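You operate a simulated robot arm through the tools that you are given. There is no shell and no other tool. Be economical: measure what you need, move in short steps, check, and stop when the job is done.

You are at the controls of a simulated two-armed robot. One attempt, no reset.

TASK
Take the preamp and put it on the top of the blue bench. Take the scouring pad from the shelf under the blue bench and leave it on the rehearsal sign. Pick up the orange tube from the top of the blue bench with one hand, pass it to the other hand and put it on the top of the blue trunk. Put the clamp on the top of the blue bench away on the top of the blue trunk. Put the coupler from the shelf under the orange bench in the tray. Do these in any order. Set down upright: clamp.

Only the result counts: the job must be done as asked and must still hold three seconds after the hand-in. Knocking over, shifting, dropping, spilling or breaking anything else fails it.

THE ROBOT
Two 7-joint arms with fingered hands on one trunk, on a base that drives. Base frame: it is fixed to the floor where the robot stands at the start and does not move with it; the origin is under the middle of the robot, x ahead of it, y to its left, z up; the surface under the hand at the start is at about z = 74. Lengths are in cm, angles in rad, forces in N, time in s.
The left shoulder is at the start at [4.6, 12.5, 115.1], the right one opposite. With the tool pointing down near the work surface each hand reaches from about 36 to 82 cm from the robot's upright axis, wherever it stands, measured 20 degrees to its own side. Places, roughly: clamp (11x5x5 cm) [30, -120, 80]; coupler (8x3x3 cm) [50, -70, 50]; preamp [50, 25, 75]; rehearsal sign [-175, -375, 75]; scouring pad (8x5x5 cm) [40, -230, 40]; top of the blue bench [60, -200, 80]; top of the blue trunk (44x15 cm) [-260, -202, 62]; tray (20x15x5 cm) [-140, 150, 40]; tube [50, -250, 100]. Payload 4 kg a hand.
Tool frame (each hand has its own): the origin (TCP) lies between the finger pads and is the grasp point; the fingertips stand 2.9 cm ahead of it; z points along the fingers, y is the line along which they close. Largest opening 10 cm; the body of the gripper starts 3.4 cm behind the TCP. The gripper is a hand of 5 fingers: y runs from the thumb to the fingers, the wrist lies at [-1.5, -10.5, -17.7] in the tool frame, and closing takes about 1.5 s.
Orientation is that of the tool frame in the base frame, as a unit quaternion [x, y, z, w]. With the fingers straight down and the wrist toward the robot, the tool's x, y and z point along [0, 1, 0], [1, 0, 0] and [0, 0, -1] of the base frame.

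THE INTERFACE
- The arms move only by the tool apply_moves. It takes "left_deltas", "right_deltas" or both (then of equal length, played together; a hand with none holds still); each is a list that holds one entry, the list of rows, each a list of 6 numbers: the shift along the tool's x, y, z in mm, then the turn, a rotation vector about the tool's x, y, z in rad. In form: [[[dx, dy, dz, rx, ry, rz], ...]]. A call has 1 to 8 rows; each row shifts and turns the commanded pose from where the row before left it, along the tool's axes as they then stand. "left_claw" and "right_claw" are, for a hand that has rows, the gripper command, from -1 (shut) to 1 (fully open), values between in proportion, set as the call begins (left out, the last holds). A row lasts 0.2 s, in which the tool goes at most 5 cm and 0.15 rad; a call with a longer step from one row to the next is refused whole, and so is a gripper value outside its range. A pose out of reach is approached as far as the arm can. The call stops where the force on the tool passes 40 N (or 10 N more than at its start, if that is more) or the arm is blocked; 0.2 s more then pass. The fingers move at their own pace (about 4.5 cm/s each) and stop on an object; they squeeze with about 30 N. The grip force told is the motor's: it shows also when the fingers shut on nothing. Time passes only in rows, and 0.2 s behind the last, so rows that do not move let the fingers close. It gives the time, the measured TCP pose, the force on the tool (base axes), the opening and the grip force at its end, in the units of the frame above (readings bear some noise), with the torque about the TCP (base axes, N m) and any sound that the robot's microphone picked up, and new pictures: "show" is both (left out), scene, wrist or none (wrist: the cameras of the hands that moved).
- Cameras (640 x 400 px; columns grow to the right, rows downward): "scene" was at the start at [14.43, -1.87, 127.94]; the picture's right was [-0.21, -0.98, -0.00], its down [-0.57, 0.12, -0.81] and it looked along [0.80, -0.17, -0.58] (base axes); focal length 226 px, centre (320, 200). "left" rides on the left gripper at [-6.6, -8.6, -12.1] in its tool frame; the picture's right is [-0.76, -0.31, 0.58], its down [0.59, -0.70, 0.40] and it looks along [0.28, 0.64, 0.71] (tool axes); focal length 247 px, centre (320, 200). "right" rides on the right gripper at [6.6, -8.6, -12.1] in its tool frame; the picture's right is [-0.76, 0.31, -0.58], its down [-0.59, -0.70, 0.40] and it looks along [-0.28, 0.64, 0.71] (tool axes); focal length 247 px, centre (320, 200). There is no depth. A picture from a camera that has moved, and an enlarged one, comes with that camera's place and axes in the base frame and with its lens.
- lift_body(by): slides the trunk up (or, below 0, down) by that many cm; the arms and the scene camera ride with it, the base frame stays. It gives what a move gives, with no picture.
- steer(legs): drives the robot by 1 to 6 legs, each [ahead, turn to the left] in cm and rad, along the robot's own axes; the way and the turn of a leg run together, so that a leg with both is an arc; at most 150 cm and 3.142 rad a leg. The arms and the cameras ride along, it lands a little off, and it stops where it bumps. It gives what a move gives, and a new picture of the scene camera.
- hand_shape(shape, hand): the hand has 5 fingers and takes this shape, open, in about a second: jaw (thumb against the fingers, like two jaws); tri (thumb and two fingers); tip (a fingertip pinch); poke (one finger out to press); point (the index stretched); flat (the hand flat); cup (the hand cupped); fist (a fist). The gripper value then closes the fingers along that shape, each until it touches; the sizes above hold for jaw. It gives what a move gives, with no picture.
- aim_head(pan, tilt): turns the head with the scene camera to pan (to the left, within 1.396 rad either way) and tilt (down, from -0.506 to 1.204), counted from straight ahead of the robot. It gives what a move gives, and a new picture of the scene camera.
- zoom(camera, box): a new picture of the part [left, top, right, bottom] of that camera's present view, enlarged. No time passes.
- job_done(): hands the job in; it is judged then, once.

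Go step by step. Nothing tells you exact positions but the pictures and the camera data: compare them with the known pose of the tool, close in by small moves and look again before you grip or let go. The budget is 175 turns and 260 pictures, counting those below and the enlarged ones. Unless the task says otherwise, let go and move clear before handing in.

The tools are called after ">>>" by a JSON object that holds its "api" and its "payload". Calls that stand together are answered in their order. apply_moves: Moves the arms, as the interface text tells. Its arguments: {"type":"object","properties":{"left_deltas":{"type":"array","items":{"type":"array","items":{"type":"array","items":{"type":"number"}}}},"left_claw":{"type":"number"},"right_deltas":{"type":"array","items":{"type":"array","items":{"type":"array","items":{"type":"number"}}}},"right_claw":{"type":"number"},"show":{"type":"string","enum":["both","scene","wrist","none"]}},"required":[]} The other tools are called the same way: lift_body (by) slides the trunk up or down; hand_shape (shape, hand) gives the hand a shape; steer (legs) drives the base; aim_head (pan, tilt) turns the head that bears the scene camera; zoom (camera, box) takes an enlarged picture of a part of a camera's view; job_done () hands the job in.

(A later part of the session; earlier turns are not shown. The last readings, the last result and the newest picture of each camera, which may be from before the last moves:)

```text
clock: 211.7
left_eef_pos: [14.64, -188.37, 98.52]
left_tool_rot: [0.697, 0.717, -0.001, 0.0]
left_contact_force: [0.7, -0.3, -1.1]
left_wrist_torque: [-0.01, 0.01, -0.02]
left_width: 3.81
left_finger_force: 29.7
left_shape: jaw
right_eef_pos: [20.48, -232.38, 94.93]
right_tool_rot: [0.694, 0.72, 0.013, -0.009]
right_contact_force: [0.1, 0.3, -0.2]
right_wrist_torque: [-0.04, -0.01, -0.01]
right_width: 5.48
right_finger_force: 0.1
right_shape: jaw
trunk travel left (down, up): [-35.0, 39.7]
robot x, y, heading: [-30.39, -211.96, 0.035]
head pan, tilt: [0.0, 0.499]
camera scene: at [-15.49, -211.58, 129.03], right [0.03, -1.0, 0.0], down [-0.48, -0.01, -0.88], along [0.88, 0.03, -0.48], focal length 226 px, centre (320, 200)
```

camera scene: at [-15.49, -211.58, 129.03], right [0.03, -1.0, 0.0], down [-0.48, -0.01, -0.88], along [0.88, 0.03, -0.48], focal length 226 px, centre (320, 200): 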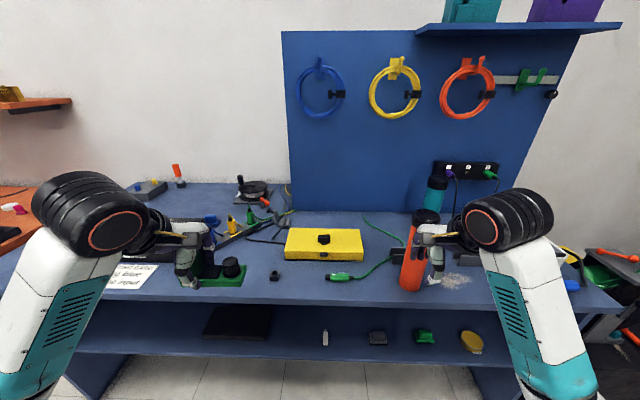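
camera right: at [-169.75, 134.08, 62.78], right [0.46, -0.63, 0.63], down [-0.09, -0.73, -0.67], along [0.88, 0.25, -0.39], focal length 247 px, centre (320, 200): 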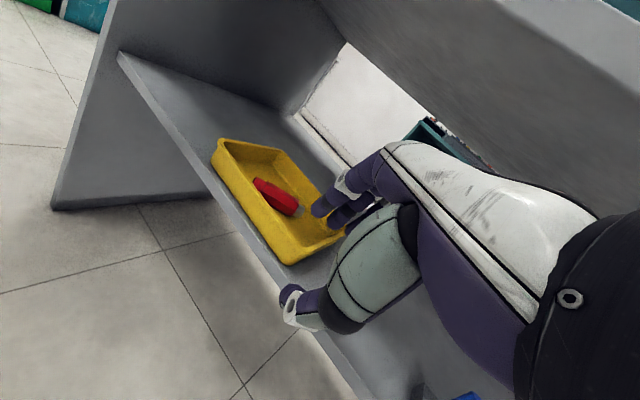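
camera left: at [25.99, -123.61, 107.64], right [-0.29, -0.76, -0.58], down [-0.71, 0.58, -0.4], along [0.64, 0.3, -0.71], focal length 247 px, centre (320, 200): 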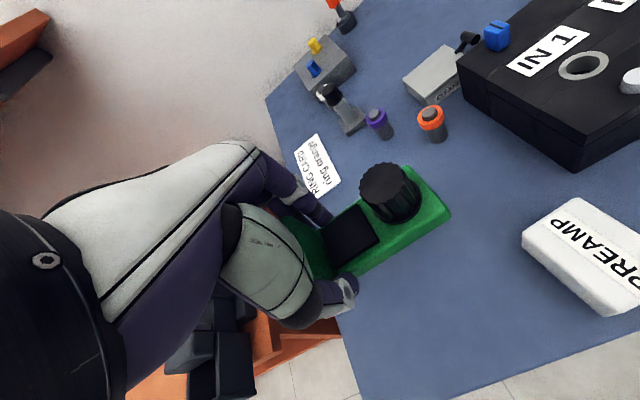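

A grey item at y≈-230 on the lower shelf fits the scouring pad. I'll back off, lower the trunk and look closer.

>>> {"api": "steer", "payload": {"legs": [[-17, 0]]}}

>>> {"api": "lift_body", "payload": {"by": -32}}

>>> {"api": "aim_head", "payload": {"pan": -0.2, "tilt": 0.5}}

>>> {"api": "zoom", "payload": {"camera": "scene", "box": [240, 150, 440, 275]}}

```text
clock: 213.1
left_eef_pos: [-2.29, -188.93, 98.41]
left_tool_rot: [0.696, 0.718, 0.0, 0.0]
left_contact_force: [-0.5, 0.4, -1.4]
left_wrist_torque: [-0.01, -0.02, -0.02]
left_width: 3.77
left_finger_force: 30.2
left_shape: jaw
right_eef_pos: [3.44, -232.91, 94.99]
right_tool_rot: [0.694, 0.719, 0.015, -0.009]
right_contact_force: [0.6, -0.4, 0.2]
right_wrist_torque: [0.0, 0.0, 0.0]
right_width: 5.46
right_finger_force: 0.3
right_shape: jaw
trunk travel left (down, up): [-35.0, 39.7]
robot x, y, heading: [-47.21, -212.54, 0.033]
head pan, tilt: [0.0, 0.499]
camera scene: at [-32.54, -212.14, 129.04], right [0.03, -1.0, 0.0], down [-0.48, -0.01, -0.88], along [0.88, 0.03, -0.48], focal length 226 px, centre (320, 200)
```

scene: 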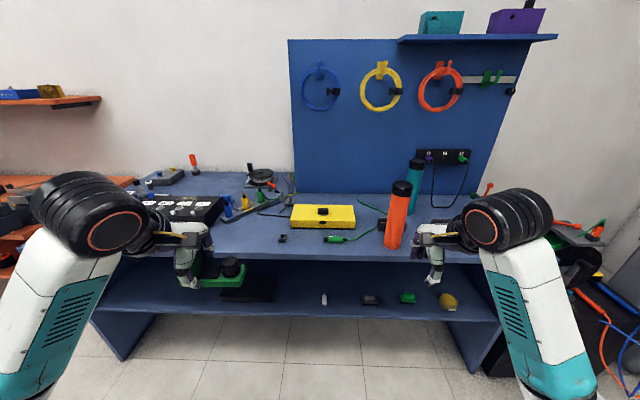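

```text
clock: 216.3
left_eef_pos: [-0.75, -188.97, 58.58]
left_tool_rot: [0.692, 0.714, -0.079, -0.075]
left_contact_force: [0.7, -0.8, -1.5]
left_wrist_torque: [0.0, 0.03, 0.0]
left_width: 3.8
left_finger_force: 29.9
left_shape: jaw
right_eef_pos: [3.82, -232.84, 61.24]
right_tool_rot: [0.694, 0.719, -0.002, -0.026]
right_contact_force: [0.4, 1.0, 0.1]
right_wrist_torque: [0.01, -0.03, 0.02]
right_width: 5.48
right_finger_force: 0.0
right_shape: jaw
trunk travel left (down, up): [-3.0, 71.7]
robot x, y, heading: [-47.61, -212.27, 0.03]
head pan, tilt: [0.0, 0.499]
```

```text
clock: 217.0
left_eef_pos: [-0.71, -188.83, 58.46]
left_tool_rot: [0.692, 0.713, -0.078, -0.076]
left_contact_force: [-0.2, -0.8, -1.9]
left_wrist_torque: [0.02, 0.02, 0.03]
left_width: 3.79
left_finger_force: 30.3
left_shape: jaw
right_eef_pos: [3.87, -232.94, 61.25]
right_tool_rot: [0.694, 0.719, -0.002, -0.026]
right_contact_force: [0.0, -0.1, -0.7]
right_wrist_torque: [0.01, 0.01, 0.01]
right_width: 5.47
right_finger_force: 0.0
right_shape: jaw
trunk travel left (down, up): [-3.0, 71.7]
robot x, y, heading: [-47.38, -212.6, 0.03]
head pan, tilt: [-0.201, 0.499]
camera scene: at [-20.44, -213.59, 95.56], right [-0.17, -0.99, 0.0], down [-0.47, 0.08, -0.88], along [0.86, -0.15, -0.48], focal length 226 px, centre (320, 200)
```

scene: 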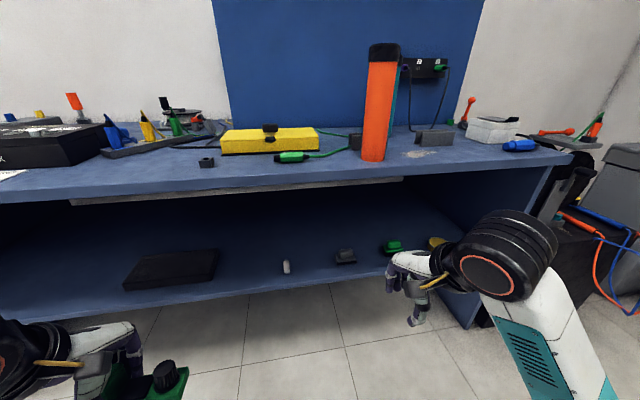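

```text
3.20 times, centred on (340, 212) of scene
camera zoom: at [-20.44, -213.59, 95.56], right [-0.17, -0.99, 0.0], down [-0.47, 0.08, -0.88], along [0.86, -0.15, -0.48], focal length 724 px, centre (256, 160)
```

zoom: 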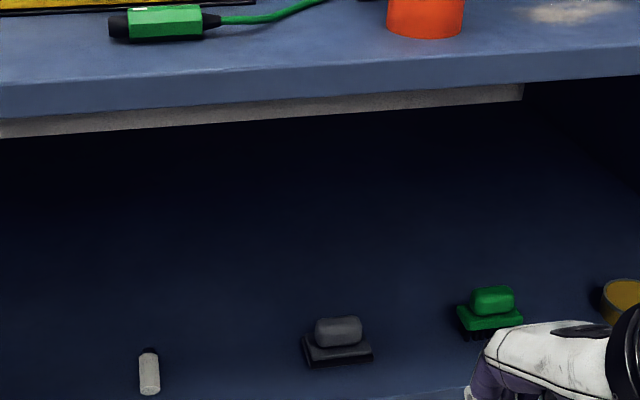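

The grey item triangulates to about [36, -232, 41], matching the scouring pad's stated place. I'll pitch the right hand forward and look with its camera.

>>> {"api": "apply_moves", "payload": {"right_deltas": [[[0, 20, 0, -0.12, 0, 0], [0, 20, 0, -0.12, 0, 0], [0, 20, 0, -0.12, 0, 0], [0, 20, 0, -0.12, 0, 0]]], "right_claw": 1, "show": "wrist"}}

>>> {"api": "zoom", "payload": {"camera": "right", "box": [160, 100, 400, 250]}}

```text
clock: 218.0
left_eef_pos: [-0.74, -188.84, 58.54]
left_tool_rot: [0.692, 0.713, -0.078, -0.076]
left_contact_force: [0.0, 0.0, -0.9]
left_wrist_torque: [0.06, 0.02, 0.01]
left_width: 3.76
left_finger_force: 30.3
left_shape: jaw
right_eef_pos: [11.55, -232.77, 62.32]
right_tool_rot: [0.68, 0.699, 0.169, 0.141]
right_contact_force: [-0.4, 0.1, 0.0]
right_wrist_torque: [-0.05, 0.02, 0.0]
right_width: 9.98
right_finger_force: 0.0
right_shape: jaw
trunk travel left (down, up): [-3.0, 71.7]
robot x, y, heading: [-47.58, -212.57, 0.031]
head pan, tilt: [-0.201, 0.499]
camera right: at [-1.36, -226.77, 69.75], right [0.06, -0.78, 0.63], down [-0.44, -0.58, -0.68], along [0.89, -0.24, -0.38], focal length 247 px, centre (320, 200)
```

right: 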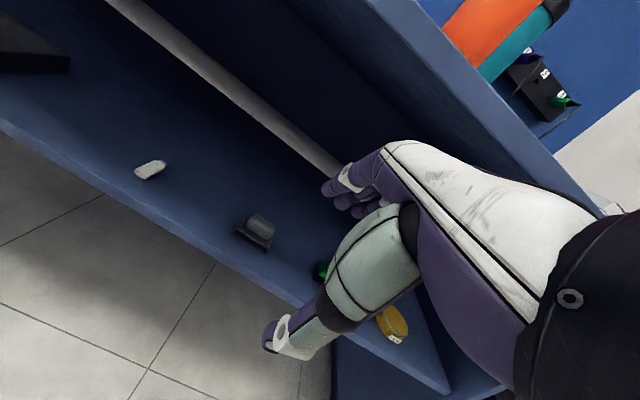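

```text
2.67 times, centred on (280, 175) of right
camera zoom: at [-1.36, -226.77, 69.75], right [0.06, -0.78, 0.63], down [-0.44, -0.58, -0.68], along [0.89, -0.24, -0.38], focal length 659 px, centre (427, 267)
```

zoom: 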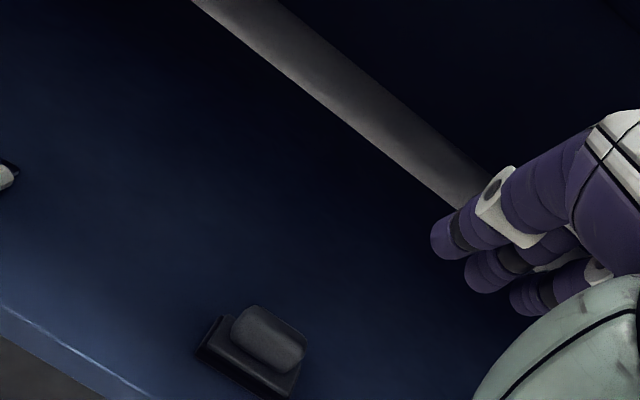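

Pad confirmed near [35, -232, 41]. I'll move in to hover just in front of and above it, half-closing the hand.

>>> {"api": "apply_moves", "payload": {"right_deltas": [[[0, 24, 39, 0, 0, 0], [0, 24, 39, 0, 0, 0], [0, 24, 39, 0, 0, 0], [0, 24, 39, 0, 0, 0]]], "right_claw": 0.5, "show": "both"}}

>>> {"api": "zoom", "payload": {"camera": "right", "box": [160, 150, 400, 300]}}

```text
clock: 219.0
left_eef_pos: [-0.69, -188.8, 58.52]
left_tool_rot: [0.692, 0.714, -0.078, -0.075]
left_contact_force: [-0.4, 0.2, -1.9]
left_wrist_torque: [0.02, -0.03, 0.01]
left_width: 3.75
left_finger_force: 30.4
left_shape: jaw
right_eef_pos: [27.0, -231.74, 52.34]
right_tool_rot: [0.68, 0.699, 0.168, 0.141]
right_contact_force: [-0.6, 0.3, 1.2]
right_wrist_torque: [0.0, 0.03, -0.01]
right_width: 7.52
right_finger_force: 0.2
right_shape: jaw
trunk travel left (down, up): [-3.0, 71.7]
robot x, y, heading: [-47.78, -212.57, 0.029]
head pan, tilt: [-0.201, 0.499]
camera scene: at [-20.45, -213.6, 95.56], right [-0.17, -0.99, 0.0], down [-0.47, 0.08, -0.88], along [0.86, -0.15, -0.48], focal length 226 px, centre (320, 200)
camera right: at [13.9, -225.92, 59.83], right [0.06, -0.78, 0.63], down [-0.45, -0.58, -0.68], along [0.89, -0.24, -0.38], focal length 247 px, centre (320, 200)
```

scene: 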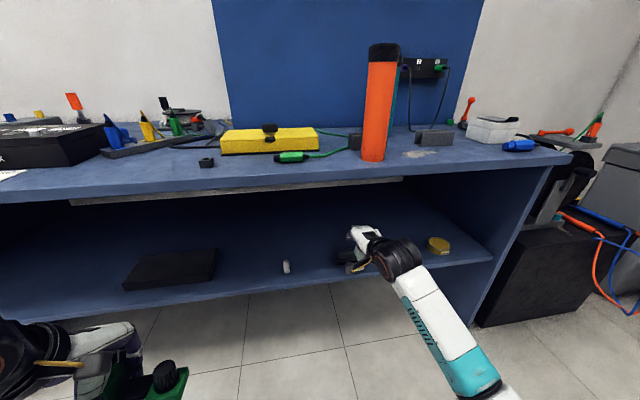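
right: 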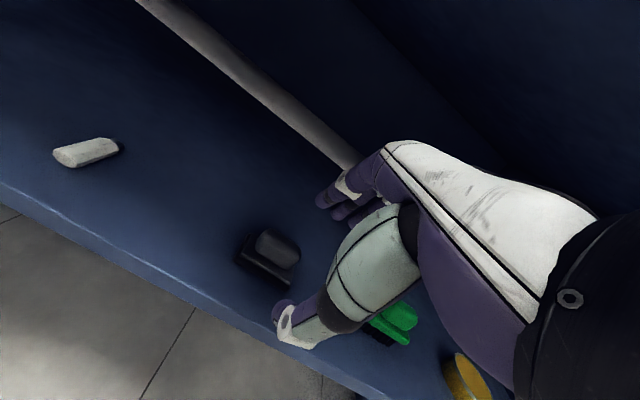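

```text
2.67 times, centred on (280, 225) of right
camera zoom: at [13.9, -225.92, 59.83], right [0.06, -0.78, 0.63], down [-0.45, -0.58, -0.68], along [0.89, -0.24, -0.38], focal length 659 px, centre (427, 133)
```

zoom: 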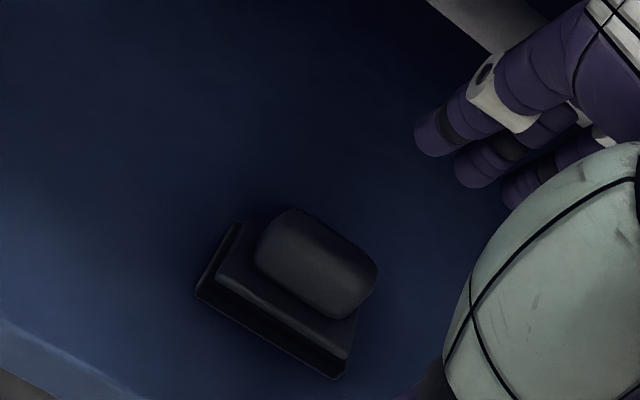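

The pad is about 7x4.5 cm, centred near [36.5, -232.4], shelf near z=39. There's room overhead, so I'll steepen the hand and move over it.

>>> {"api": "apply_moves", "payload": {"right_deltas": [[[0, 0, 5, 0.1, 0, 0], [0, 0, 5, 0.1, 0, 0], [0, 0, 5, 0.1, 0, 0], [-3, 29, 10, 0, 0, 0], [-3, 29, 10, 0, 0, 0], [-3, 29, 10, 0, 0, 0]]], "show": "both"}}

>>> {"api": "zoom", "payload": {"camera": "right", "box": [200, 150, 440, 300]}}

```text
clock: 220.4
left_eef_pos: [-0.62, -188.88, 58.44]
left_tool_rot: [0.692, 0.713, -0.077, -0.075]
left_contact_force: [-1.0, 0.2, -1.7]
left_wrist_torque: [0.03, -0.04, 0.0]
left_width: 3.78
left_finger_force: 29.6
left_shape: jaw
right_eef_pos: [36.48, -232.15, 49.14]
right_tool_rot: [0.694, 0.716, 0.062, 0.037]
right_contact_force: [0.6, -0.5, 0.0]
right_wrist_torque: [-0.02, -0.01, 0.0]
right_width: 7.54
right_finger_force: 0.0
right_shape: jaw
trunk travel left (down, up): [-3.0, 71.7]
robot x, y, heading: [-47.58, -212.82, 0.026]
head pan, tilt: [-0.201, 0.499]
camera scene: at [-20.45, -213.6, 95.56], right [-0.17, -0.99, 0.0], down [-0.47, 0.08, -0.88], along [0.86, -0.15, -0.48], focal length 226 px, centre (320, 200)
camera right: at [26.17, -226.37, 60.12], right [0.25, -0.77, 0.59], down [-0.62, -0.59, -0.51], along [0.74, -0.24, -0.62], focal length 247 px, centre (320, 200)
```

scene: 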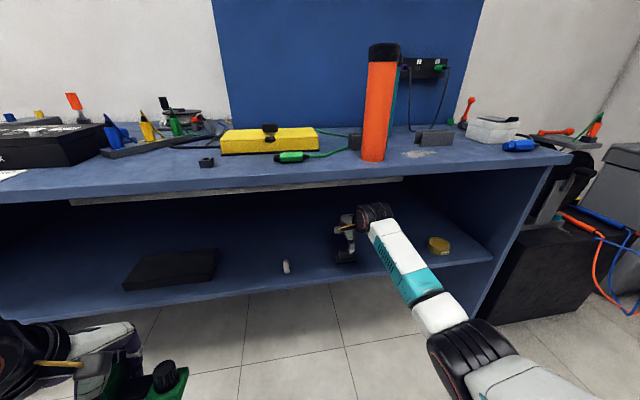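
right: 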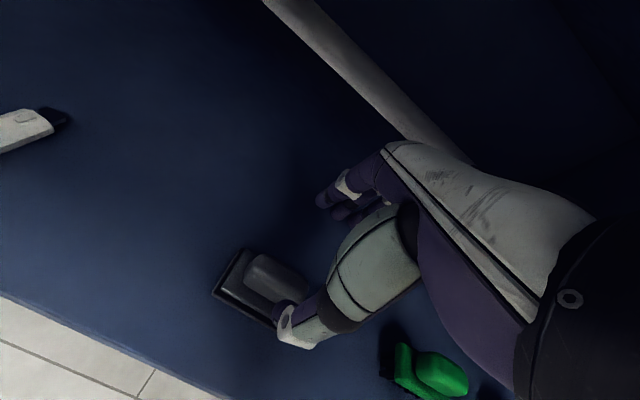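

```text
2.67 times, centred on (320, 225) of right
camera zoom: at [26.17, -226.37, 60.12], right [0.25, -0.77, 0.59], down [-0.62, -0.59, -0.51], along [0.74, -0.24, -0.62], focal length 659 px, centre (320, 133)
```

zoom: 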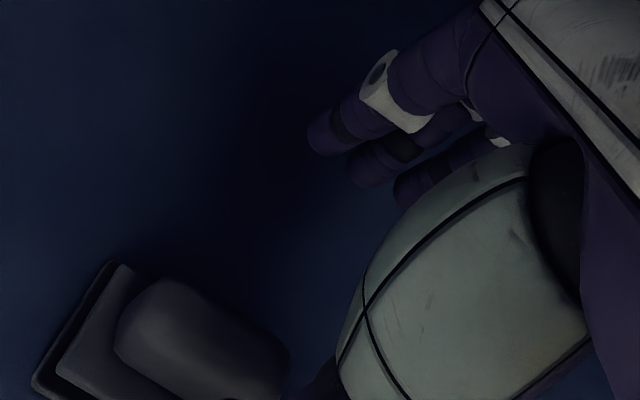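

Aligned over the pad; descending to straddle it.

>>> {"api": "apply_moves", "payload": {"right_deltas": [[[-1, -7, 23, 0, 0, 0], [-1, -6, 18, 0, 0, 0], [0, -2, 9, 0, 0, 0]]], "show": "wrist"}}

```text
clock: 221.2
left_eef_pos: [-0.61, -188.74, 58.49]
left_tool_rot: [0.692, 0.714, -0.077, -0.075]
left_contact_force: [0.3, 0.0, -1.1]
left_wrist_torque: [0.02, -0.03, 0.02]
left_width: 3.78
left_finger_force: 29.8
left_shape: jaw
right_eef_pos: [35.68, -232.41, 44.04]
right_tool_rot: [0.694, 0.717, 0.062, 0.037]
right_contact_force: [0.3, 0.0, -0.3]
right_wrist_torque: [-0.02, 0.01, 0.01]
right_width: 7.54
right_finger_force: 0.0
right_shape: jaw
trunk travel left (down, up): [-3.0, 71.7]
robot x, y, heading: [-47.33, -212.41, 0.032]
head pan, tilt: [-0.201, 0.499]
camera right: at [25.39, -226.48, 54.94], right [0.25, -0.77, 0.59], down [-0.62, -0.59, -0.51], along [0.74, -0.24, -0.62], focal length 247 px, centre (320, 200)
```

right: 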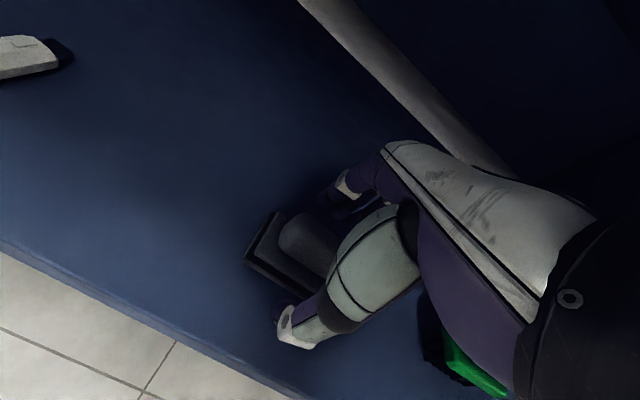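

Straddled. A few millimetres more, then grip.

>>> {"api": "apply_moves", "payload": {"right_deltas": [[[0, -1, 6, 0, 0, 0]]], "show": "none"}}

>>> {"api": "apply_moves", "payload": {"right_deltas": [[[0, 0, 0, 0, 0, 0], [0, 0, 0, 0, 0, 0], [0, 0, 0, 0, 0, 0], [0, 0, 0, 0, 0, 0], [0, 0, 0, 0, 0, 0], [0, 0, 0, 0, 0, 0]]], "right_claw": -1, "show": "wrist"}}

```text
clock: 221.6
left_eef_pos: [-0.75, -188.85, 58.53]
left_tool_rot: [0.692, 0.713, -0.078, -0.075]
left_contact_force: [0.4, 0.3, -1.3]
left_wrist_torque: [0.02, -0.01, 0.02]
left_width: 3.8
left_finger_force: 29.9
left_shape: jaw
right_eef_pos: [35.85, -232.35, 43.68]
right_tool_rot: [0.693, 0.716, 0.065, 0.039]
right_contact_force: [-1.1, -0.5, 8.2]
right_wrist_torque: [0.01, 0.48, 0.02]
right_width: 7.56
right_finger_force: 0.1
right_shape: jaw
trunk travel left (down, up): [-3.0, 71.7]
robot x, y, heading: [-47.63, -212.41, 0.032]
head pan, tilt: [-0.201, 0.499]
```

```text
clock: 223.0
left_eef_pos: [-0.83, -188.7, 58.53]
left_tool_rot: [0.693, 0.713, -0.078, -0.074]
left_contact_force: [0.0, -0.5, -2.8]
left_wrist_torque: [0.04, -0.02, 0.02]
left_width: 3.81
left_finger_force: 29.8
left_shape: jaw
right_eef_pos: [35.74, -232.37, 43.59]
right_tool_rot: [0.694, 0.716, 0.063, 0.038]
right_contact_force: [-3.7, 0.0, 16.0]
right_wrist_torque: [-0.01, 0.59, 0.11]
right_width: 4.04
right_finger_force: 29.8
right_shape: jaw
trunk travel left (down, up): [-3.0, 71.7]
robot x, y, heading: [-47.57, -212.75, 0.031]
head pan, tilt: [-0.201, 0.499]
camera right: at [25.34, -226.45, 54.54], right [0.25, -0.77, 0.59], down [-0.62, -0.59, -0.52], along [0.75, -0.24, -0.62], focal length 247 px, centre (320, 200)
```

right: 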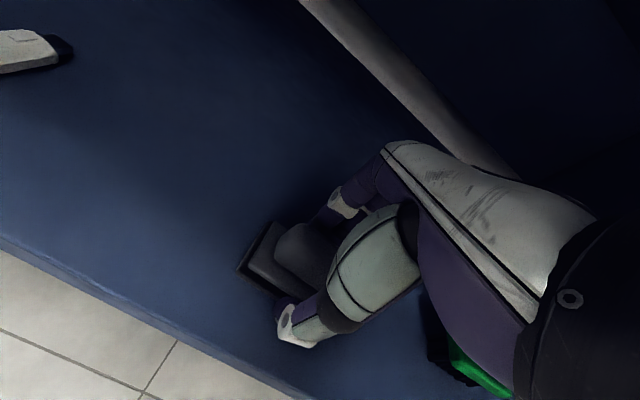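

Gripped at 4 cm. Lifting a little and withdrawing.

>>> {"api": "apply_moves", "payload": {"right_deltas": [[[0, 2, -12, 0, 0, 0], [0, 3, -20, 0, 0, 0], [0, -35, -5, 0, 0, 0]]], "show": "wrist"}}

>>> {"api": "apply_moves", "payload": {"right_deltas": [[[0, -42, -6, 0, 0, 0], [0, -42, -6, 0, 0, 0], [0, -42, -6, 0, 0, 0], [0, -42, -6, 0, 0, 0], [0, -42, -6, 0, 0, 0], [0, 0, 0, 0, 0, 0]]], "show": "both"}}

```text
clock: 223.8
left_eef_pos: [-0.66, -188.87, 58.56]
left_tool_rot: [0.692, 0.713, -0.078, -0.076]
left_contact_force: [0.7, -0.5, -1.1]
left_wrist_torque: [-0.01, 0.03, -0.02]
left_width: 3.78
left_finger_force: 30.0
left_shape: jaw
right_eef_pos: [32.26, -232.6, 46.55]
right_tool_rot: [0.694, 0.717, 0.062, 0.036]
right_contact_force: [-0.2, -0.3, -0.7]
right_wrist_torque: [-0.04, 0.04, 0.02]
right_width: 3.76
right_finger_force: 29.9
right_shape: jaw
trunk travel left (down, up): [-3.0, 71.7]
robot x, y, heading: [-47.49, -212.96, 0.032]
head pan, tilt: [-0.201, 0.499]
camera right: at [21.9, -226.7, 57.51], right [0.25, -0.77, 0.59], down [-0.62, -0.59, -0.51], along [0.74, -0.24, -0.63], focal length 247 px, centre (320, 200)
```

right: 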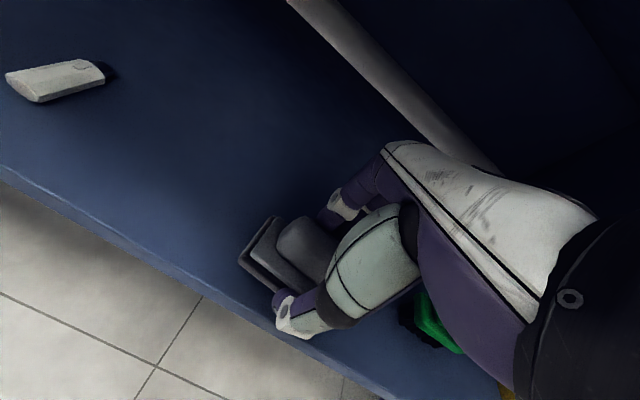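

```text
clock: 225.2
left_eef_pos: [-0.67, -188.82, 58.48]
left_tool_rot: [0.693, 0.713, -0.077, -0.076]
left_contact_force: [0.1, 0.5, -1.2]
left_wrist_torque: [0.04, -0.04, -0.01]
left_width: 3.8
left_finger_force: 30.3
left_shape: jaw
right_eef_pos: [10.81, -233.35, 46.55]
right_tool_rot: [0.694, 0.716, 0.063, 0.036]
right_contact_force: [0.5, -0.4, -1.6]
right_wrist_torque: [-0.01, 0.0, 0.02]
right_width: 3.8
right_finger_force: 30.3
right_shape: jaw
trunk travel left (down, up): [-3.0, 71.7]
robot x, y, heading: [-47.39, -212.16, 0.028]
head pan, tilt: [-0.201, 0.499]
camera scene: at [-20.44, -213.6, 95.56], right [-0.17, -0.99, 0.0], down [-0.47, 0.08, -0.88], along [0.86, -0.15, -0.48], focal length 226 px, centre (320, 200)
camera right: at [0.54, -227.44, 57.5], right [0.25, -0.77, 0.59], down [-0.62, -0.59, -0.51], along [0.74, -0.24, -0.62], focal length 247 px, centre (320, 200)
```

scene: 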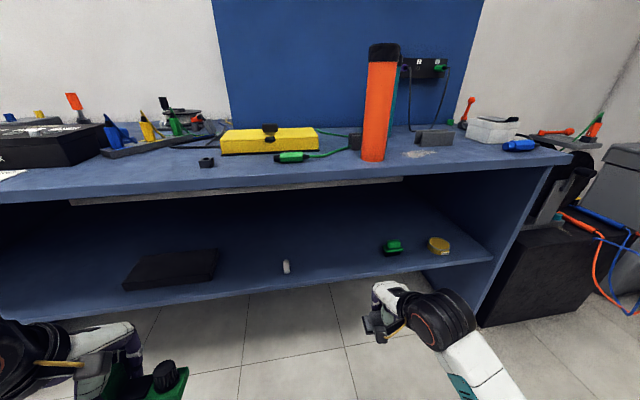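
right: 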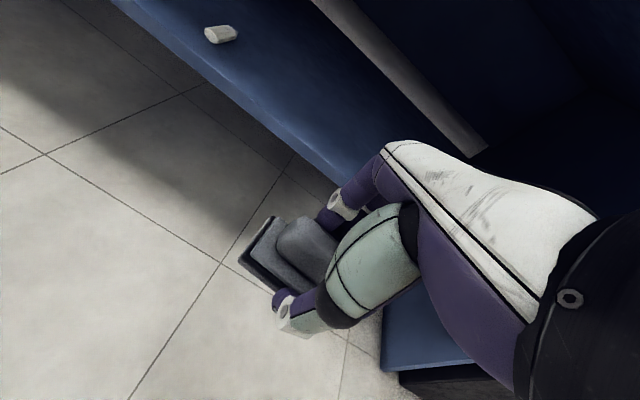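

The pad is held. Raising the trunk, tucking the right hand, and turning right to look toward the trunk and the sign.

>>> {"api": "lift_body", "payload": {"by": 32}}

>>> {"api": "apply_moves", "payload": {"right_deltas": [[[0, -15, -45, 0, 0, 0], [0, -15, -45, 0, 0, 0], [0, -15, -45, 0, 0, 0], [0, -15, -20, 0, 0, 0]]], "show": "none"}}

>>> {"api": "steer", "payload": {"legs": [[0, -1.6]]}}

>>> {"api": "aim_head", "payload": {"pan": -0.9, "tilt": 0.4}}

```text
clock: 228.4
left_eef_pos: [-0.69, -188.81, 90.42]
left_tool_rot: [0.693, 0.713, -0.079, -0.076]
left_contact_force: [-0.8, -0.3, -1.5]
left_wrist_torque: [0.02, 0.01, 0.0]
left_width: 3.77
left_finger_force: 29.8
left_shape: jaw
right_eef_pos: [11.05, -233.26, 78.69]
right_tool_rot: [0.694, 0.716, 0.063, 0.036]
right_contact_force: [0.0, -1.0, -0.1]
right_wrist_torque: [-0.01, 0.02, 0.0]
right_width: 3.8
right_finger_force: 30.0
right_shape: jaw
trunk travel left (down, up): [-35.0, 39.7]
robot x, y, heading: [-47.07, -212.44, 0.029]
head pan, tilt: [-0.201, 0.499]
```

```text
clock: 229.4
left_eef_pos: [-0.68, -188.81, 90.47]
left_tool_rot: [0.693, 0.713, -0.077, -0.075]
left_contact_force: [-0.4, 0.9, -0.8]
left_wrist_torque: [0.06, -0.02, 0.0]
left_width: 3.78
left_finger_force: 29.9
left_shape: jaw
right_eef_pos: [2.89, -233.78, 93.25]
right_tool_rot: [0.693, 0.717, 0.063, 0.037]
right_contact_force: [0.7, 1.5, 0.3]
right_wrist_torque: [0.0, -0.01, -0.01]
right_width: 3.79
right_finger_force: 29.8
right_shape: jaw
trunk travel left (down, up): [-35.0, 39.7]
robot x, y, heading: [-47.34, -212.47, 0.031]
head pan, tilt: [-0.201, 0.499]
```

```text
clock: 233.9
left_eef_pos: [-26.52, -260.63, 90.53]
left_tool_rot: [0.994, -0.015, 0.002, -0.107]
left_contact_force: [-0.1, -0.2, -0.9]
left_wrist_torque: [-0.02, -0.01, 0.01]
left_width: 3.75
left_finger_force: 30.1
left_shape: jaw
right_eef_pos: [-71.64, -261.68, 93.06]
right_tool_rot: [0.997, -0.015, 0.016, 0.071]
right_contact_force: [-0.7, 0.4, -0.1]
right_wrist_torque: [0.01, -0.04, 0.0]
right_width: 3.83
right_finger_force: 29.7
right_shape: jaw
trunk travel left (down, up): [-35.0, 39.7]
robot x, y, heading: [-47.29, -212.83, -1.605]
head pan, tilt: [-0.201, 0.499]
camera scene: at [-49.55, -227.18, 129.03], right [-0.97, 0.23, 0.0], down [0.11, 0.47, -0.88], along [-0.2, -0.85, -0.48], focal length 226 px, centre (320, 200)
```

scene: 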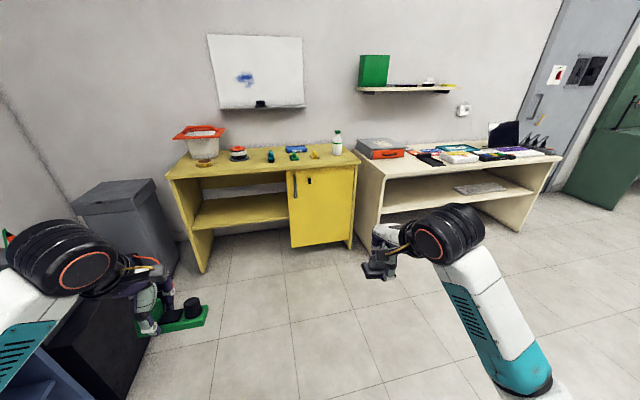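

```text
clock: 234.9
left_eef_pos: [-26.56, -260.5, 90.42]
left_tool_rot: [0.994, -0.015, 0.001, -0.108]
left_contact_force: [-0.5, 0.5, -1.0]
left_wrist_torque: [-0.03, 0.01, -0.01]
left_width: 3.75
left_finger_force: 29.3
left_shape: jaw
right_eef_pos: [-71.76, -261.69, 93.3]
right_tool_rot: [0.997, -0.015, 0.016, 0.071]
right_contact_force: [-0.1, -0.4, -1.0]
right_wrist_torque: [-0.01, -0.02, -0.01]
right_width: 3.83
right_finger_force: 29.8
right_shape: jaw
trunk travel left (down, up): [-35.0, 39.7]
robot x, y, heading: [-46.93, -212.58, -1.601]
head pan, tilt: [-0.901, 0.4]
camera scene: at [-54.88, -223.86, 129.94], right [-0.6, 0.8, 0.0], down [0.31, 0.23, -0.92], along [-0.74, -0.55, -0.39], focal length 226 px, centre (320, 200)
```

scene: 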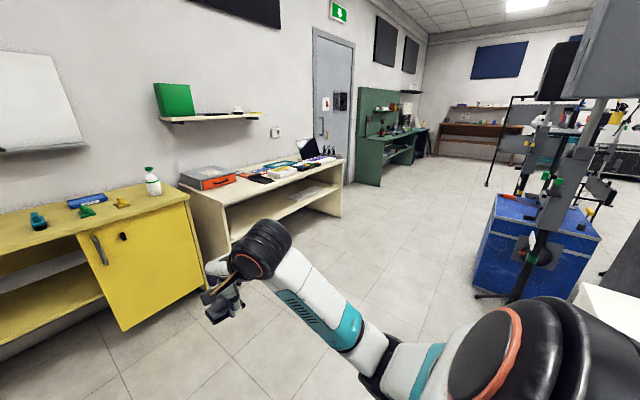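

I see the blue trunk at right with stands on it, and the cream desk (with the sign) against the far wall. I'll drive to face the desk near [-150, -305].

>>> {"api": "steer", "payload": {"legs": [[0, -0.81], [136, 0], [0, 0.84]]}}

>>> {"api": "aim_head", "payload": {"pan": -0.2, "tilt": 0.6}}

>>> {"api": "zoom", "payload": {"camera": "scene", "box": [200, 100, 500, 290]}}

```text
clock: 246.2
left_eef_pos: [-130.12, -352.25, 90.41]
left_tool_rot: [0.994, -0.012, 0.002, -0.108]
left_contact_force: [0.1, 0.8, -1.3]
left_wrist_torque: [-0.05, -0.03, 0.0]
left_width: 3.76
left_finger_force: 30.0
left_shape: jaw
right_eef_pos: [-175.45, -353.54, 93.21]
right_tool_rot: [0.997, -0.012, 0.016, 0.071]
right_contact_force: [-0.5, -0.3, -0.9]
right_wrist_torque: [0.02, -0.01, -0.02]
right_width: 3.78
right_finger_force: 29.9
right_shape: jaw
trunk travel left (down, up): [-35.0, 39.7]
robot x, y, heading: [-151.06, -304.38, -1.597]
head pan, tilt: [-0.901, 0.4]
camera scene: at [-158.75, -315.64, 129.95], right [-0.6, 0.8, 0.0], down [0.31, 0.23, -0.92], along [-0.74, -0.55, -0.39], focal length 226 px, centre (320, 200)
```

scene: 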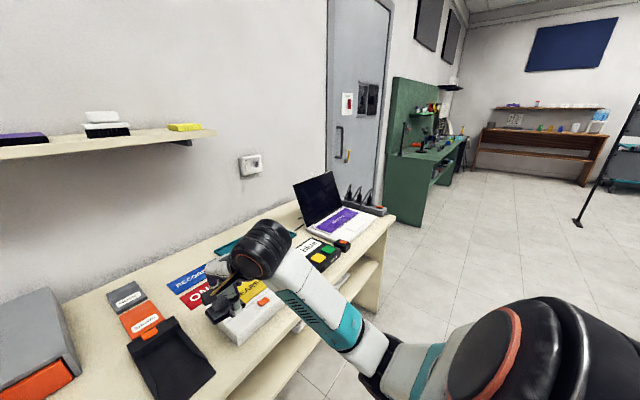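

```text
clock: 247.3
left_eef_pos: [-130.22, -352.21, 90.46]
left_tool_rot: [0.994, -0.012, 0.002, -0.109]
left_contact_force: [1.0, 0.1, -1.3]
left_wrist_torque: [-0.02, -0.02, -0.01]
left_width: 3.73
left_finger_force: 29.9
left_shape: jaw
right_eef_pos: [-175.33, -353.54, 93.24]
right_tool_rot: [0.997, -0.012, 0.017, 0.071]
right_contact_force: [0.2, -0.8, 0.3]
right_wrist_torque: [0.02, -0.01, -0.02]
right_width: 3.81
right_finger_force: 29.7
right_shape: jaw
trunk travel left (down, up): [-35.0, 39.7]
robot x, y, heading: [-151.49, -304.32, -1.596]
head pan, tilt: [-0.201, 0.6]
camera scene: at [-153.34, -318.68, 128.12], right [-0.97, 0.22, 0.0], down [0.13, 0.55, -0.82], along [-0.18, -0.8, -0.57], focal length 226 px, centre (320, 200)
```

scene: 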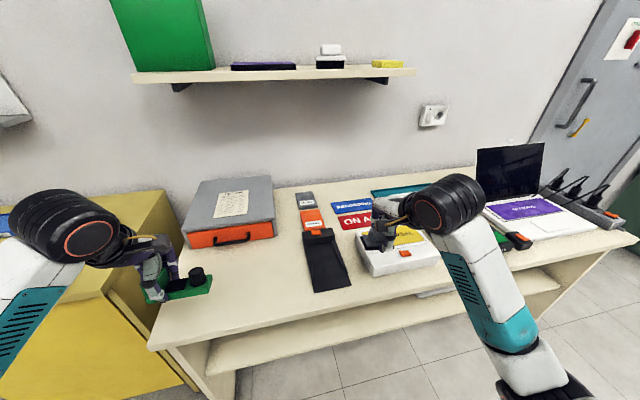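

```text
2.11 times, centred on (350, 195) of scene
camera zoom: at [-153.34, -318.68, 128.12], right [-0.97, 0.22, 0.0], down [0.13, 0.55, -0.82], along [-0.18, -0.8, -0.57], focal length 476 px, centre (257, 210)
```

zoom: 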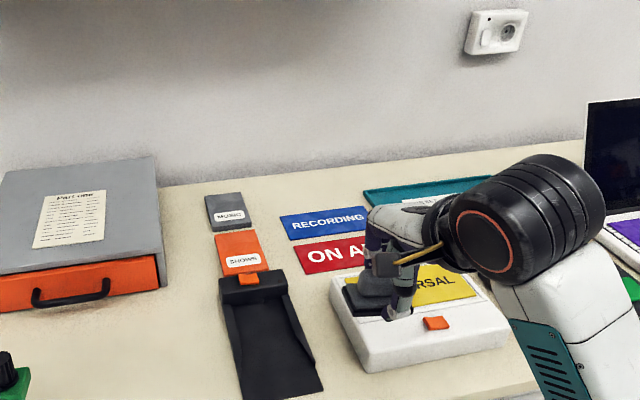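

The yellow REHEARSAL sign sits under my right hand. I'll shift the hand aside to see it fully.

>>> {"api": "apply_moves", "payload": {"right_deltas": [[[-45, -10, -15, 0, 0, 0], [-45, -10, -15, 0, 0, 0], [-45, 0, -10, 0, 0, 0]]], "show": "wrist"}}

>>> {"api": "zoom", "payload": {"camera": "scene", "box": [280, 170, 480, 295]}}

```text
clock: 248.1
left_eef_pos: [-130.14, -352.28, 90.49]
left_tool_rot: [0.994, -0.013, 0.001, -0.108]
left_contact_force: [0.1, -0.8, -2.0]
left_wrist_torque: [0.02, -0.02, 0.02]
left_width: 3.74
left_finger_force: 30.0
left_shape: jaw
right_eef_pos: [-188.94, -350.69, 96.43]
right_tool_rot: [0.997, -0.011, 0.016, 0.071]
right_contact_force: [-0.2, 0.8, 0.2]
right_wrist_torque: [-0.03, -0.03, -0.02]
right_width: 3.81
right_finger_force: 29.8
right_shape: jaw
trunk travel left (down, up): [-35.0, 39.7]
robot x, y, heading: [-151.65, -304.14, -1.6]
head pan, tilt: [-0.201, 0.6]
camera right: at [-182.47, -340.55, 107.42], right [-0.78, -0.21, 0.59], down [-0.56, 0.65, -0.51], along [-0.28, -0.73, -0.62], focal length 247 px, centre (320, 200)
```

right: 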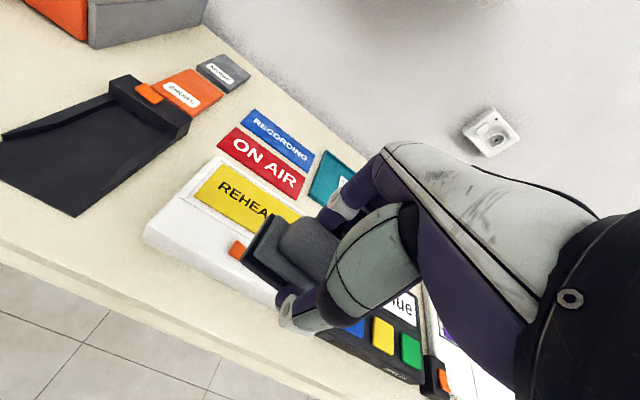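

```text
3.20 times, centred on (380, 232) of scene
camera zoom: at [-153.37, -318.66, 128.12], right [-0.97, 0.22, 0.0], down [0.13, 0.55, -0.82], along [-0.18, -0.8, -0.57], focal length 724 px, centre (128, 96)
```

zoom: 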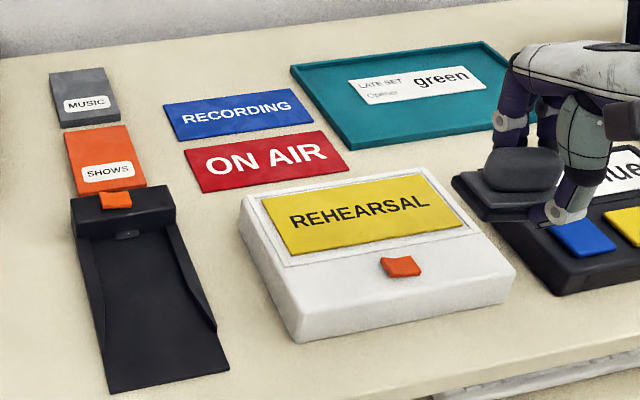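

The sign lies on a white light box, centred near [-186, -364, 79]. I'll set the pad at x≈-183, clear of the orange button.

>>> {"api": "apply_moves", "payload": {"right_deltas": [[[20.5, 42, 6.3, 0, 0, 0], [20.5, 42, 6.3, 0, 0, 0], [20.5, 42, 6.3, 0, 0, 0], [0, -6, 40, 0, 0, 0], [0, -5, 35, 0, 0, 0]]], "show": "both"}}

>>> {"api": "zoom", "payload": {"camera": "scene", "box": [300, 170, 460, 270]}}

```text
clock: 249.3
left_eef_pos: [-130.17, -352.26, 90.47]
left_tool_rot: [0.994, -0.012, 0.001, -0.109]
left_contact_force: [0.2, 0.3, -1.8]
left_wrist_torque: [-0.05, -0.02, -0.03]
left_width: 3.74
left_finger_force: 30.0
left_shape: jaw
right_eef_pos: [-182.62, -363.37, 88.78]
right_tool_rot: [0.997, -0.012, 0.016, 0.071]
right_contact_force: [-0.2, 0.0, -1.3]
right_wrist_torque: [-0.05, -0.01, 0.01]
right_width: 3.78
right_finger_force: 29.9
right_shape: jaw
trunk travel left (down, up): [-35.0, 39.7]
robot x, y, heading: [-151.2, -304.52, -1.598]
head pan, tilt: [-0.201, 0.6]
camera scene: at [-153.35, -318.68, 128.12], right [-0.97, 0.22, 0.0], down [0.13, 0.55, -0.82], along [-0.18, -0.8, -0.57], focal length 226 px, centre (320, 200)
camera right: at [-176.18, -353.36, 99.82], right [-0.78, -0.21, 0.59], down [-0.56, 0.65, -0.51], along [-0.28, -0.73, -0.62], focal length 247 px, centre (320, 200)
```

scene: 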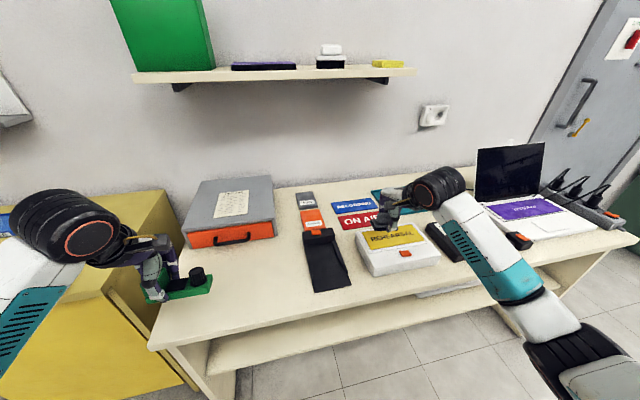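
right: 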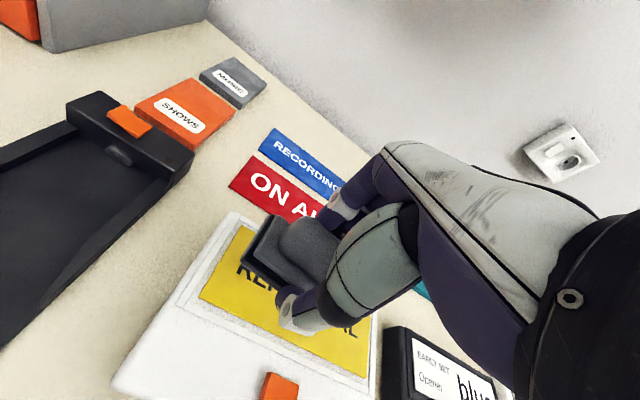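

```text
4.00 times, centred on (380, 220) of scene
camera zoom: at [-153.35, -318.68, 128.12], right [-0.97, 0.22, 0.0], down [0.13, 0.55, -0.82], along [-0.18, -0.8, -0.57], focal length 905 px, centre (80, 120)
```

zoom: 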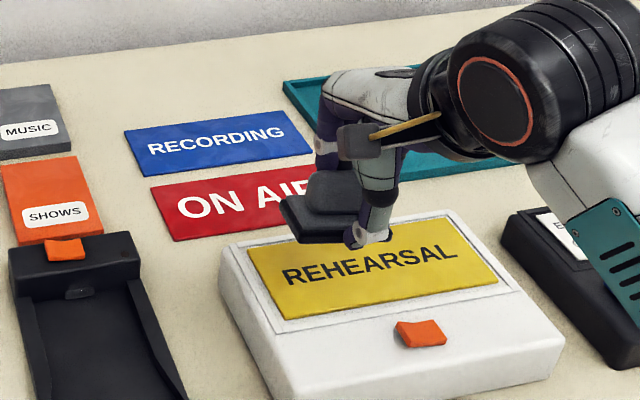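

Aligned. Lowering toward the sign.

>>> {"api": "apply_moves", "payload": {"right_deltas": [[[-12, -4, 28, 0, 0, 0], [0, -4, 22, 0, 0, 0], [0, 0, 0, 0, 0, 0]]], "show": "wrist"}}

>>> {"api": "zoom", "payload": {"camera": "scene", "box": [300, 170, 460, 270]}}

```text
clock: 250.1
left_eef_pos: [-130.27, -352.4, 90.53]
left_tool_rot: [0.994, -0.012, 0.002, -0.109]
left_contact_force: [-0.4, -0.5, -2.0]
left_wrist_torque: [-0.01, -0.03, -0.02]
left_width: 3.72
left_finger_force: 29.4
left_shape: jaw
right_eef_pos: [-183.73, -363.45, 83.76]
right_tool_rot: [0.997, -0.012, 0.016, 0.071]
right_contact_force: [0.7, -0.6, -0.3]
right_wrist_torque: [-0.03, -0.06, 0.03]
right_width: 3.82
right_finger_force: 29.7
right_shape: jaw
trunk travel left (down, up): [-35.0, 39.7]
robot x, y, heading: [-151.62, -304.09, -1.598]
head pan, tilt: [-0.201, 0.6]
camera right: at [-177.26, -353.45, 94.78], right [-0.78, -0.21, 0.59], down [-0.56, 0.65, -0.51], along [-0.28, -0.73, -0.62], focal length 247 px, centre (320, 200)
```

right: 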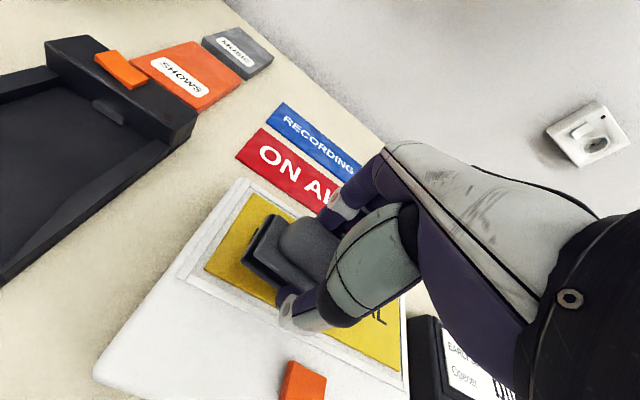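

```text
4.00 times, centred on (380, 220) of scene
camera zoom: at [-153.33, -318.68, 128.12], right [-0.97, 0.22, 0.0], down [0.13, 0.55, -0.82], along [-0.18, -0.8, -0.57], focal length 905 px, centre (80, 120)
```

zoom: 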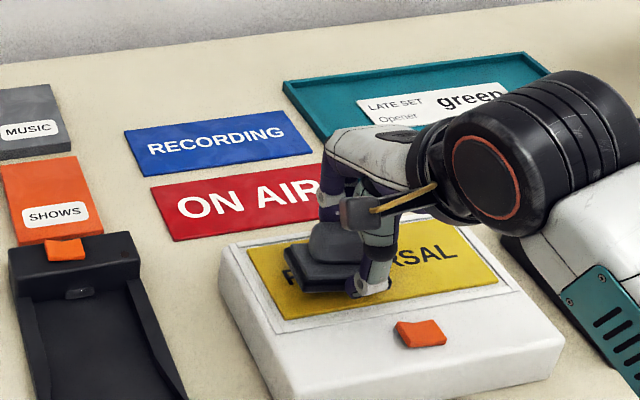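

Over the sign's middle. Small steps to touch down.

>>> {"api": "apply_moves", "payload": {"right_deltas": [[[0, -1, 5, 0, 0, 0], [0, 0, 0, 0, 0, 0]]], "show": "none"}}

>>> {"api": "apply_moves", "payload": {"right_deltas": [[[0, -0.5, 4, 0, 0, 0], [0, 0, 0, 0, 0, 0]]], "show": "none"}}

>>> {"api": "apply_moves", "payload": {"right_deltas": [[[0, -0.5, 3, 0, 0, 0], [0, 0, 0, 0, 0, 0]]], "show": "wrist"}}

```text
clock: 250.7
left_eef_pos: [-130.18, -352.09, 90.6]
left_tool_rot: [0.994, -0.011, 0.001, -0.108]
left_contact_force: [-0.6, 0.3, -0.8]
left_wrist_torque: [0.01, -0.01, 0.01]
left_width: 3.74
left_finger_force: 30.0
left_shape: jaw
right_eef_pos: [-183.72, -363.37, 83.3]
right_tool_rot: [0.997, -0.011, 0.017, 0.072]
right_contact_force: [-0.3, -0.1, -0.3]
right_wrist_torque: [0.0, 0.03, -0.02]
right_width: 3.79
right_finger_force: 30.2
right_shape: jaw
trunk travel left (down, up): [-35.0, 39.7]
robot x, y, heading: [-151.34, -304.57, -1.595]
head pan, tilt: [-0.201, 0.6]
```

```text
clock: 251.3
left_eef_pos: [-130.14, -352.1, 90.62]
left_tool_rot: [0.994, -0.013, 0.0, -0.107]
left_contact_force: [-0.2, -0.2, -1.5]
left_wrist_torque: [0.01, -0.02, 0.02]
left_width: 3.73
left_finger_force: 30.3
left_shape: jaw
right_eef_pos: [-183.71, -363.39, 83.11]
right_tool_rot: [0.997, -0.011, 0.016, 0.073]
right_contact_force: [2.6, 0.5, 6.1]
right_wrist_torque: [-0.09, 0.15, 0.03]
right_width: 3.8
right_finger_force: 29.5
right_shape: jaw
trunk travel left (down, up): [-35.0, 39.7]
robot x, y, heading: [-151.48, -304.25, -1.599]
head pan, tilt: [-0.201, 0.6]
```

```text
clock: 251.9
left_eef_pos: [-130.26, -352.11, 90.47]
left_tool_rot: [0.994, -0.012, 0.0, -0.108]
left_contact_force: [0.1, 0.3, -1.3]
left_wrist_torque: [0.0, 0.02, 0.02]
left_width: 3.74
left_finger_force: 30.3
left_shape: jaw
right_eef_pos: [-183.78, -363.47, 82.98]
right_tool_rot: [0.997, -0.012, 0.016, 0.074]
right_contact_force: [4.7, -3.1, 15.2]
right_wrist_torque: [-0.32, 0.36, 0.12]
right_width: 3.85
right_finger_force: 29.8
right_shape: jaw
trunk travel left (down, up): [-35.0, 39.7]
robot x, y, heading: [-151.44, -304.44, -1.595]
head pan, tilt: [-0.201, 0.6]
camera right: at [-177.22, -353.24, 93.85], right [-0.78, -0.2, 0.59], down [-0.56, 0.65, -0.52], along [-0.28, -0.73, -0.62], focal length 247 px, centre (320, 200)
```

right: 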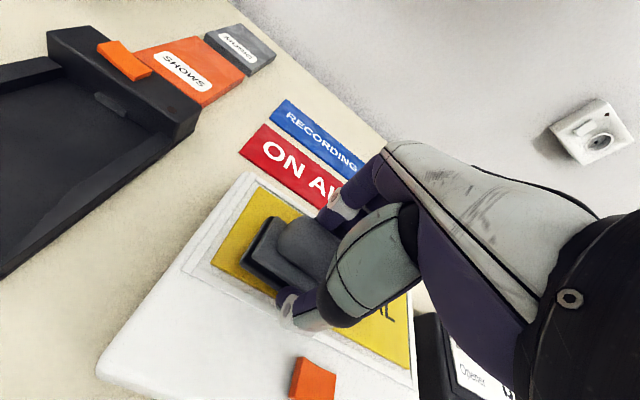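

Contact made. Ease up slightly, open a little and rise.

>>> {"api": "apply_moves", "payload": {"right_deltas": [[[0, 0.5, -4, 0, 0, 0], [0, 0, 0, 0, 0, 0]]], "show": "none"}}

>>> {"api": "apply_moves", "payload": {"right_deltas": [[[0, 0, 0, 0, 0, 0], [0, 0, 0, 0, 0, 0], [0, 0, 0, 0, 0, 0], [0, 0, 0, 0, 0, 0]]], "right_claw": 0.15, "show": "none"}}

>>> {"api": "apply_moves", "payload": {"right_deltas": [[[0, 0.7, -5, 0, 0, 0], [0, 3, -20, 0, 0, 0], [0, 5, -35, 0, 0, 0], [0, 5, -40, 0, 0, 0]]], "show": "both"}}

```text
clock: 252.5
left_eef_pos: [-130.17, -352.23, 90.48]
left_tool_rot: [0.994, -0.013, 0.001, -0.108]
left_contact_force: [-0.2, 0.3, -0.7]
left_wrist_torque: [-0.01, -0.03, -0.01]
left_width: 3.74
left_finger_force: 29.8
left_shape: jaw
right_eef_pos: [-183.63, -363.31, 82.95]
right_tool_rot: [0.997, -0.012, 0.017, 0.069]
right_contact_force: [1.8, -0.7, 4.7]
right_wrist_torque: [-0.12, 0.1, 0.05]
right_width: 3.86
right_finger_force: 29.9
right_shape: jaw
trunk travel left (down, up): [-35.0, 39.7]
robot x, y, heading: [-151.03, -304.28, -1.595]
head pan, tilt: [-0.201, 0.6]
```

```text
clock: 253.5
left_eef_pos: [-130.25, -352.31, 90.61]
left_tool_rot: [0.994, -0.012, 0.002, -0.108]
left_contact_force: [0.0, -0.5, -1.2]
left_wrist_torque: [-0.04, 0.0, -0.01]
left_width: 3.75
left_finger_force: 29.9
left_shape: jaw
right_eef_pos: [-183.74, -363.41, 83.18]
right_tool_rot: [0.997, -0.012, 0.015, 0.071]
right_contact_force: [-0.1, -0.7, -0.4]
right_wrist_torque: [0.02, 0.01, 0.01]
right_width: 5.75
right_finger_force: 0.1
right_shape: jaw
trunk travel left (down, up): [-35.0, 39.7]
robot x, y, heading: [-151.3, -304.65, -1.595]
head pan, tilt: [-0.201, 0.6]
```

```text
clock: 254.5
left_eef_pos: [-130.22, -352.26, 90.41]
left_tool_rot: [0.994, -0.012, 0.002, -0.108]
left_contact_force: [-0.4, 1.1, -2.1]
left_wrist_torque: [-0.02, 0.0, -0.01]
left_width: 3.72
left_finger_force: 29.6
left_shape: jaw
right_eef_pos: [-183.88, -363.45, 93.3]
right_tool_rot: [0.997, -0.012, 0.017, 0.071]
right_contact_force: [-0.4, -0.7, 1.0]
right_wrist_torque: [-0.03, 0.0, 0.01]
right_width: 5.73
right_finger_force: 0.0
right_shape: jaw
trunk travel left (down, up): [-35.0, 39.7]
robot x, y, heading: [-151.29, -304.26, -1.591]
head pan, tilt: [-0.201, 0.6]
camera scene: at [-153.32, -318.67, 128.12], right [-0.97, 0.22, 0.0], down [0.13, 0.55, -0.82], along [-0.18, -0.8, -0.57], focal length 226 px, centre (320, 200)
camera right: at [-177.55, -353.31, 104.29], right [-0.78, -0.21, 0.59], down [-0.56, 0.65, -0.51], along [-0.28, -0.73, -0.62], focal length 247 px, centre (320, 200)
```

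scene: 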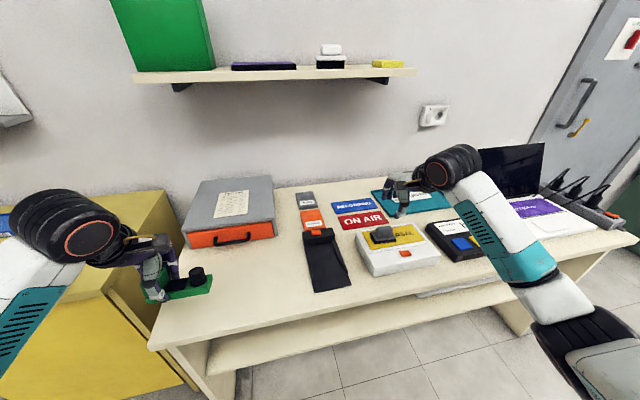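
right: 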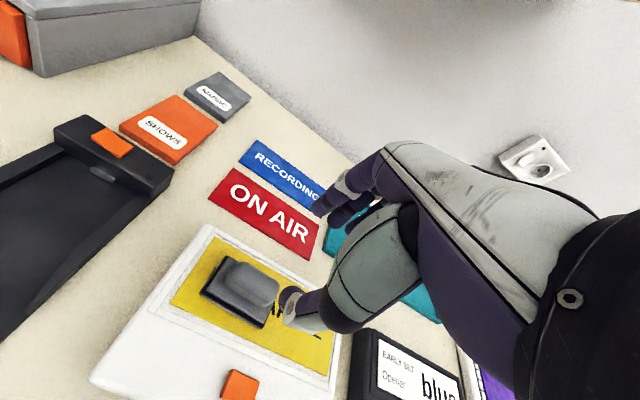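

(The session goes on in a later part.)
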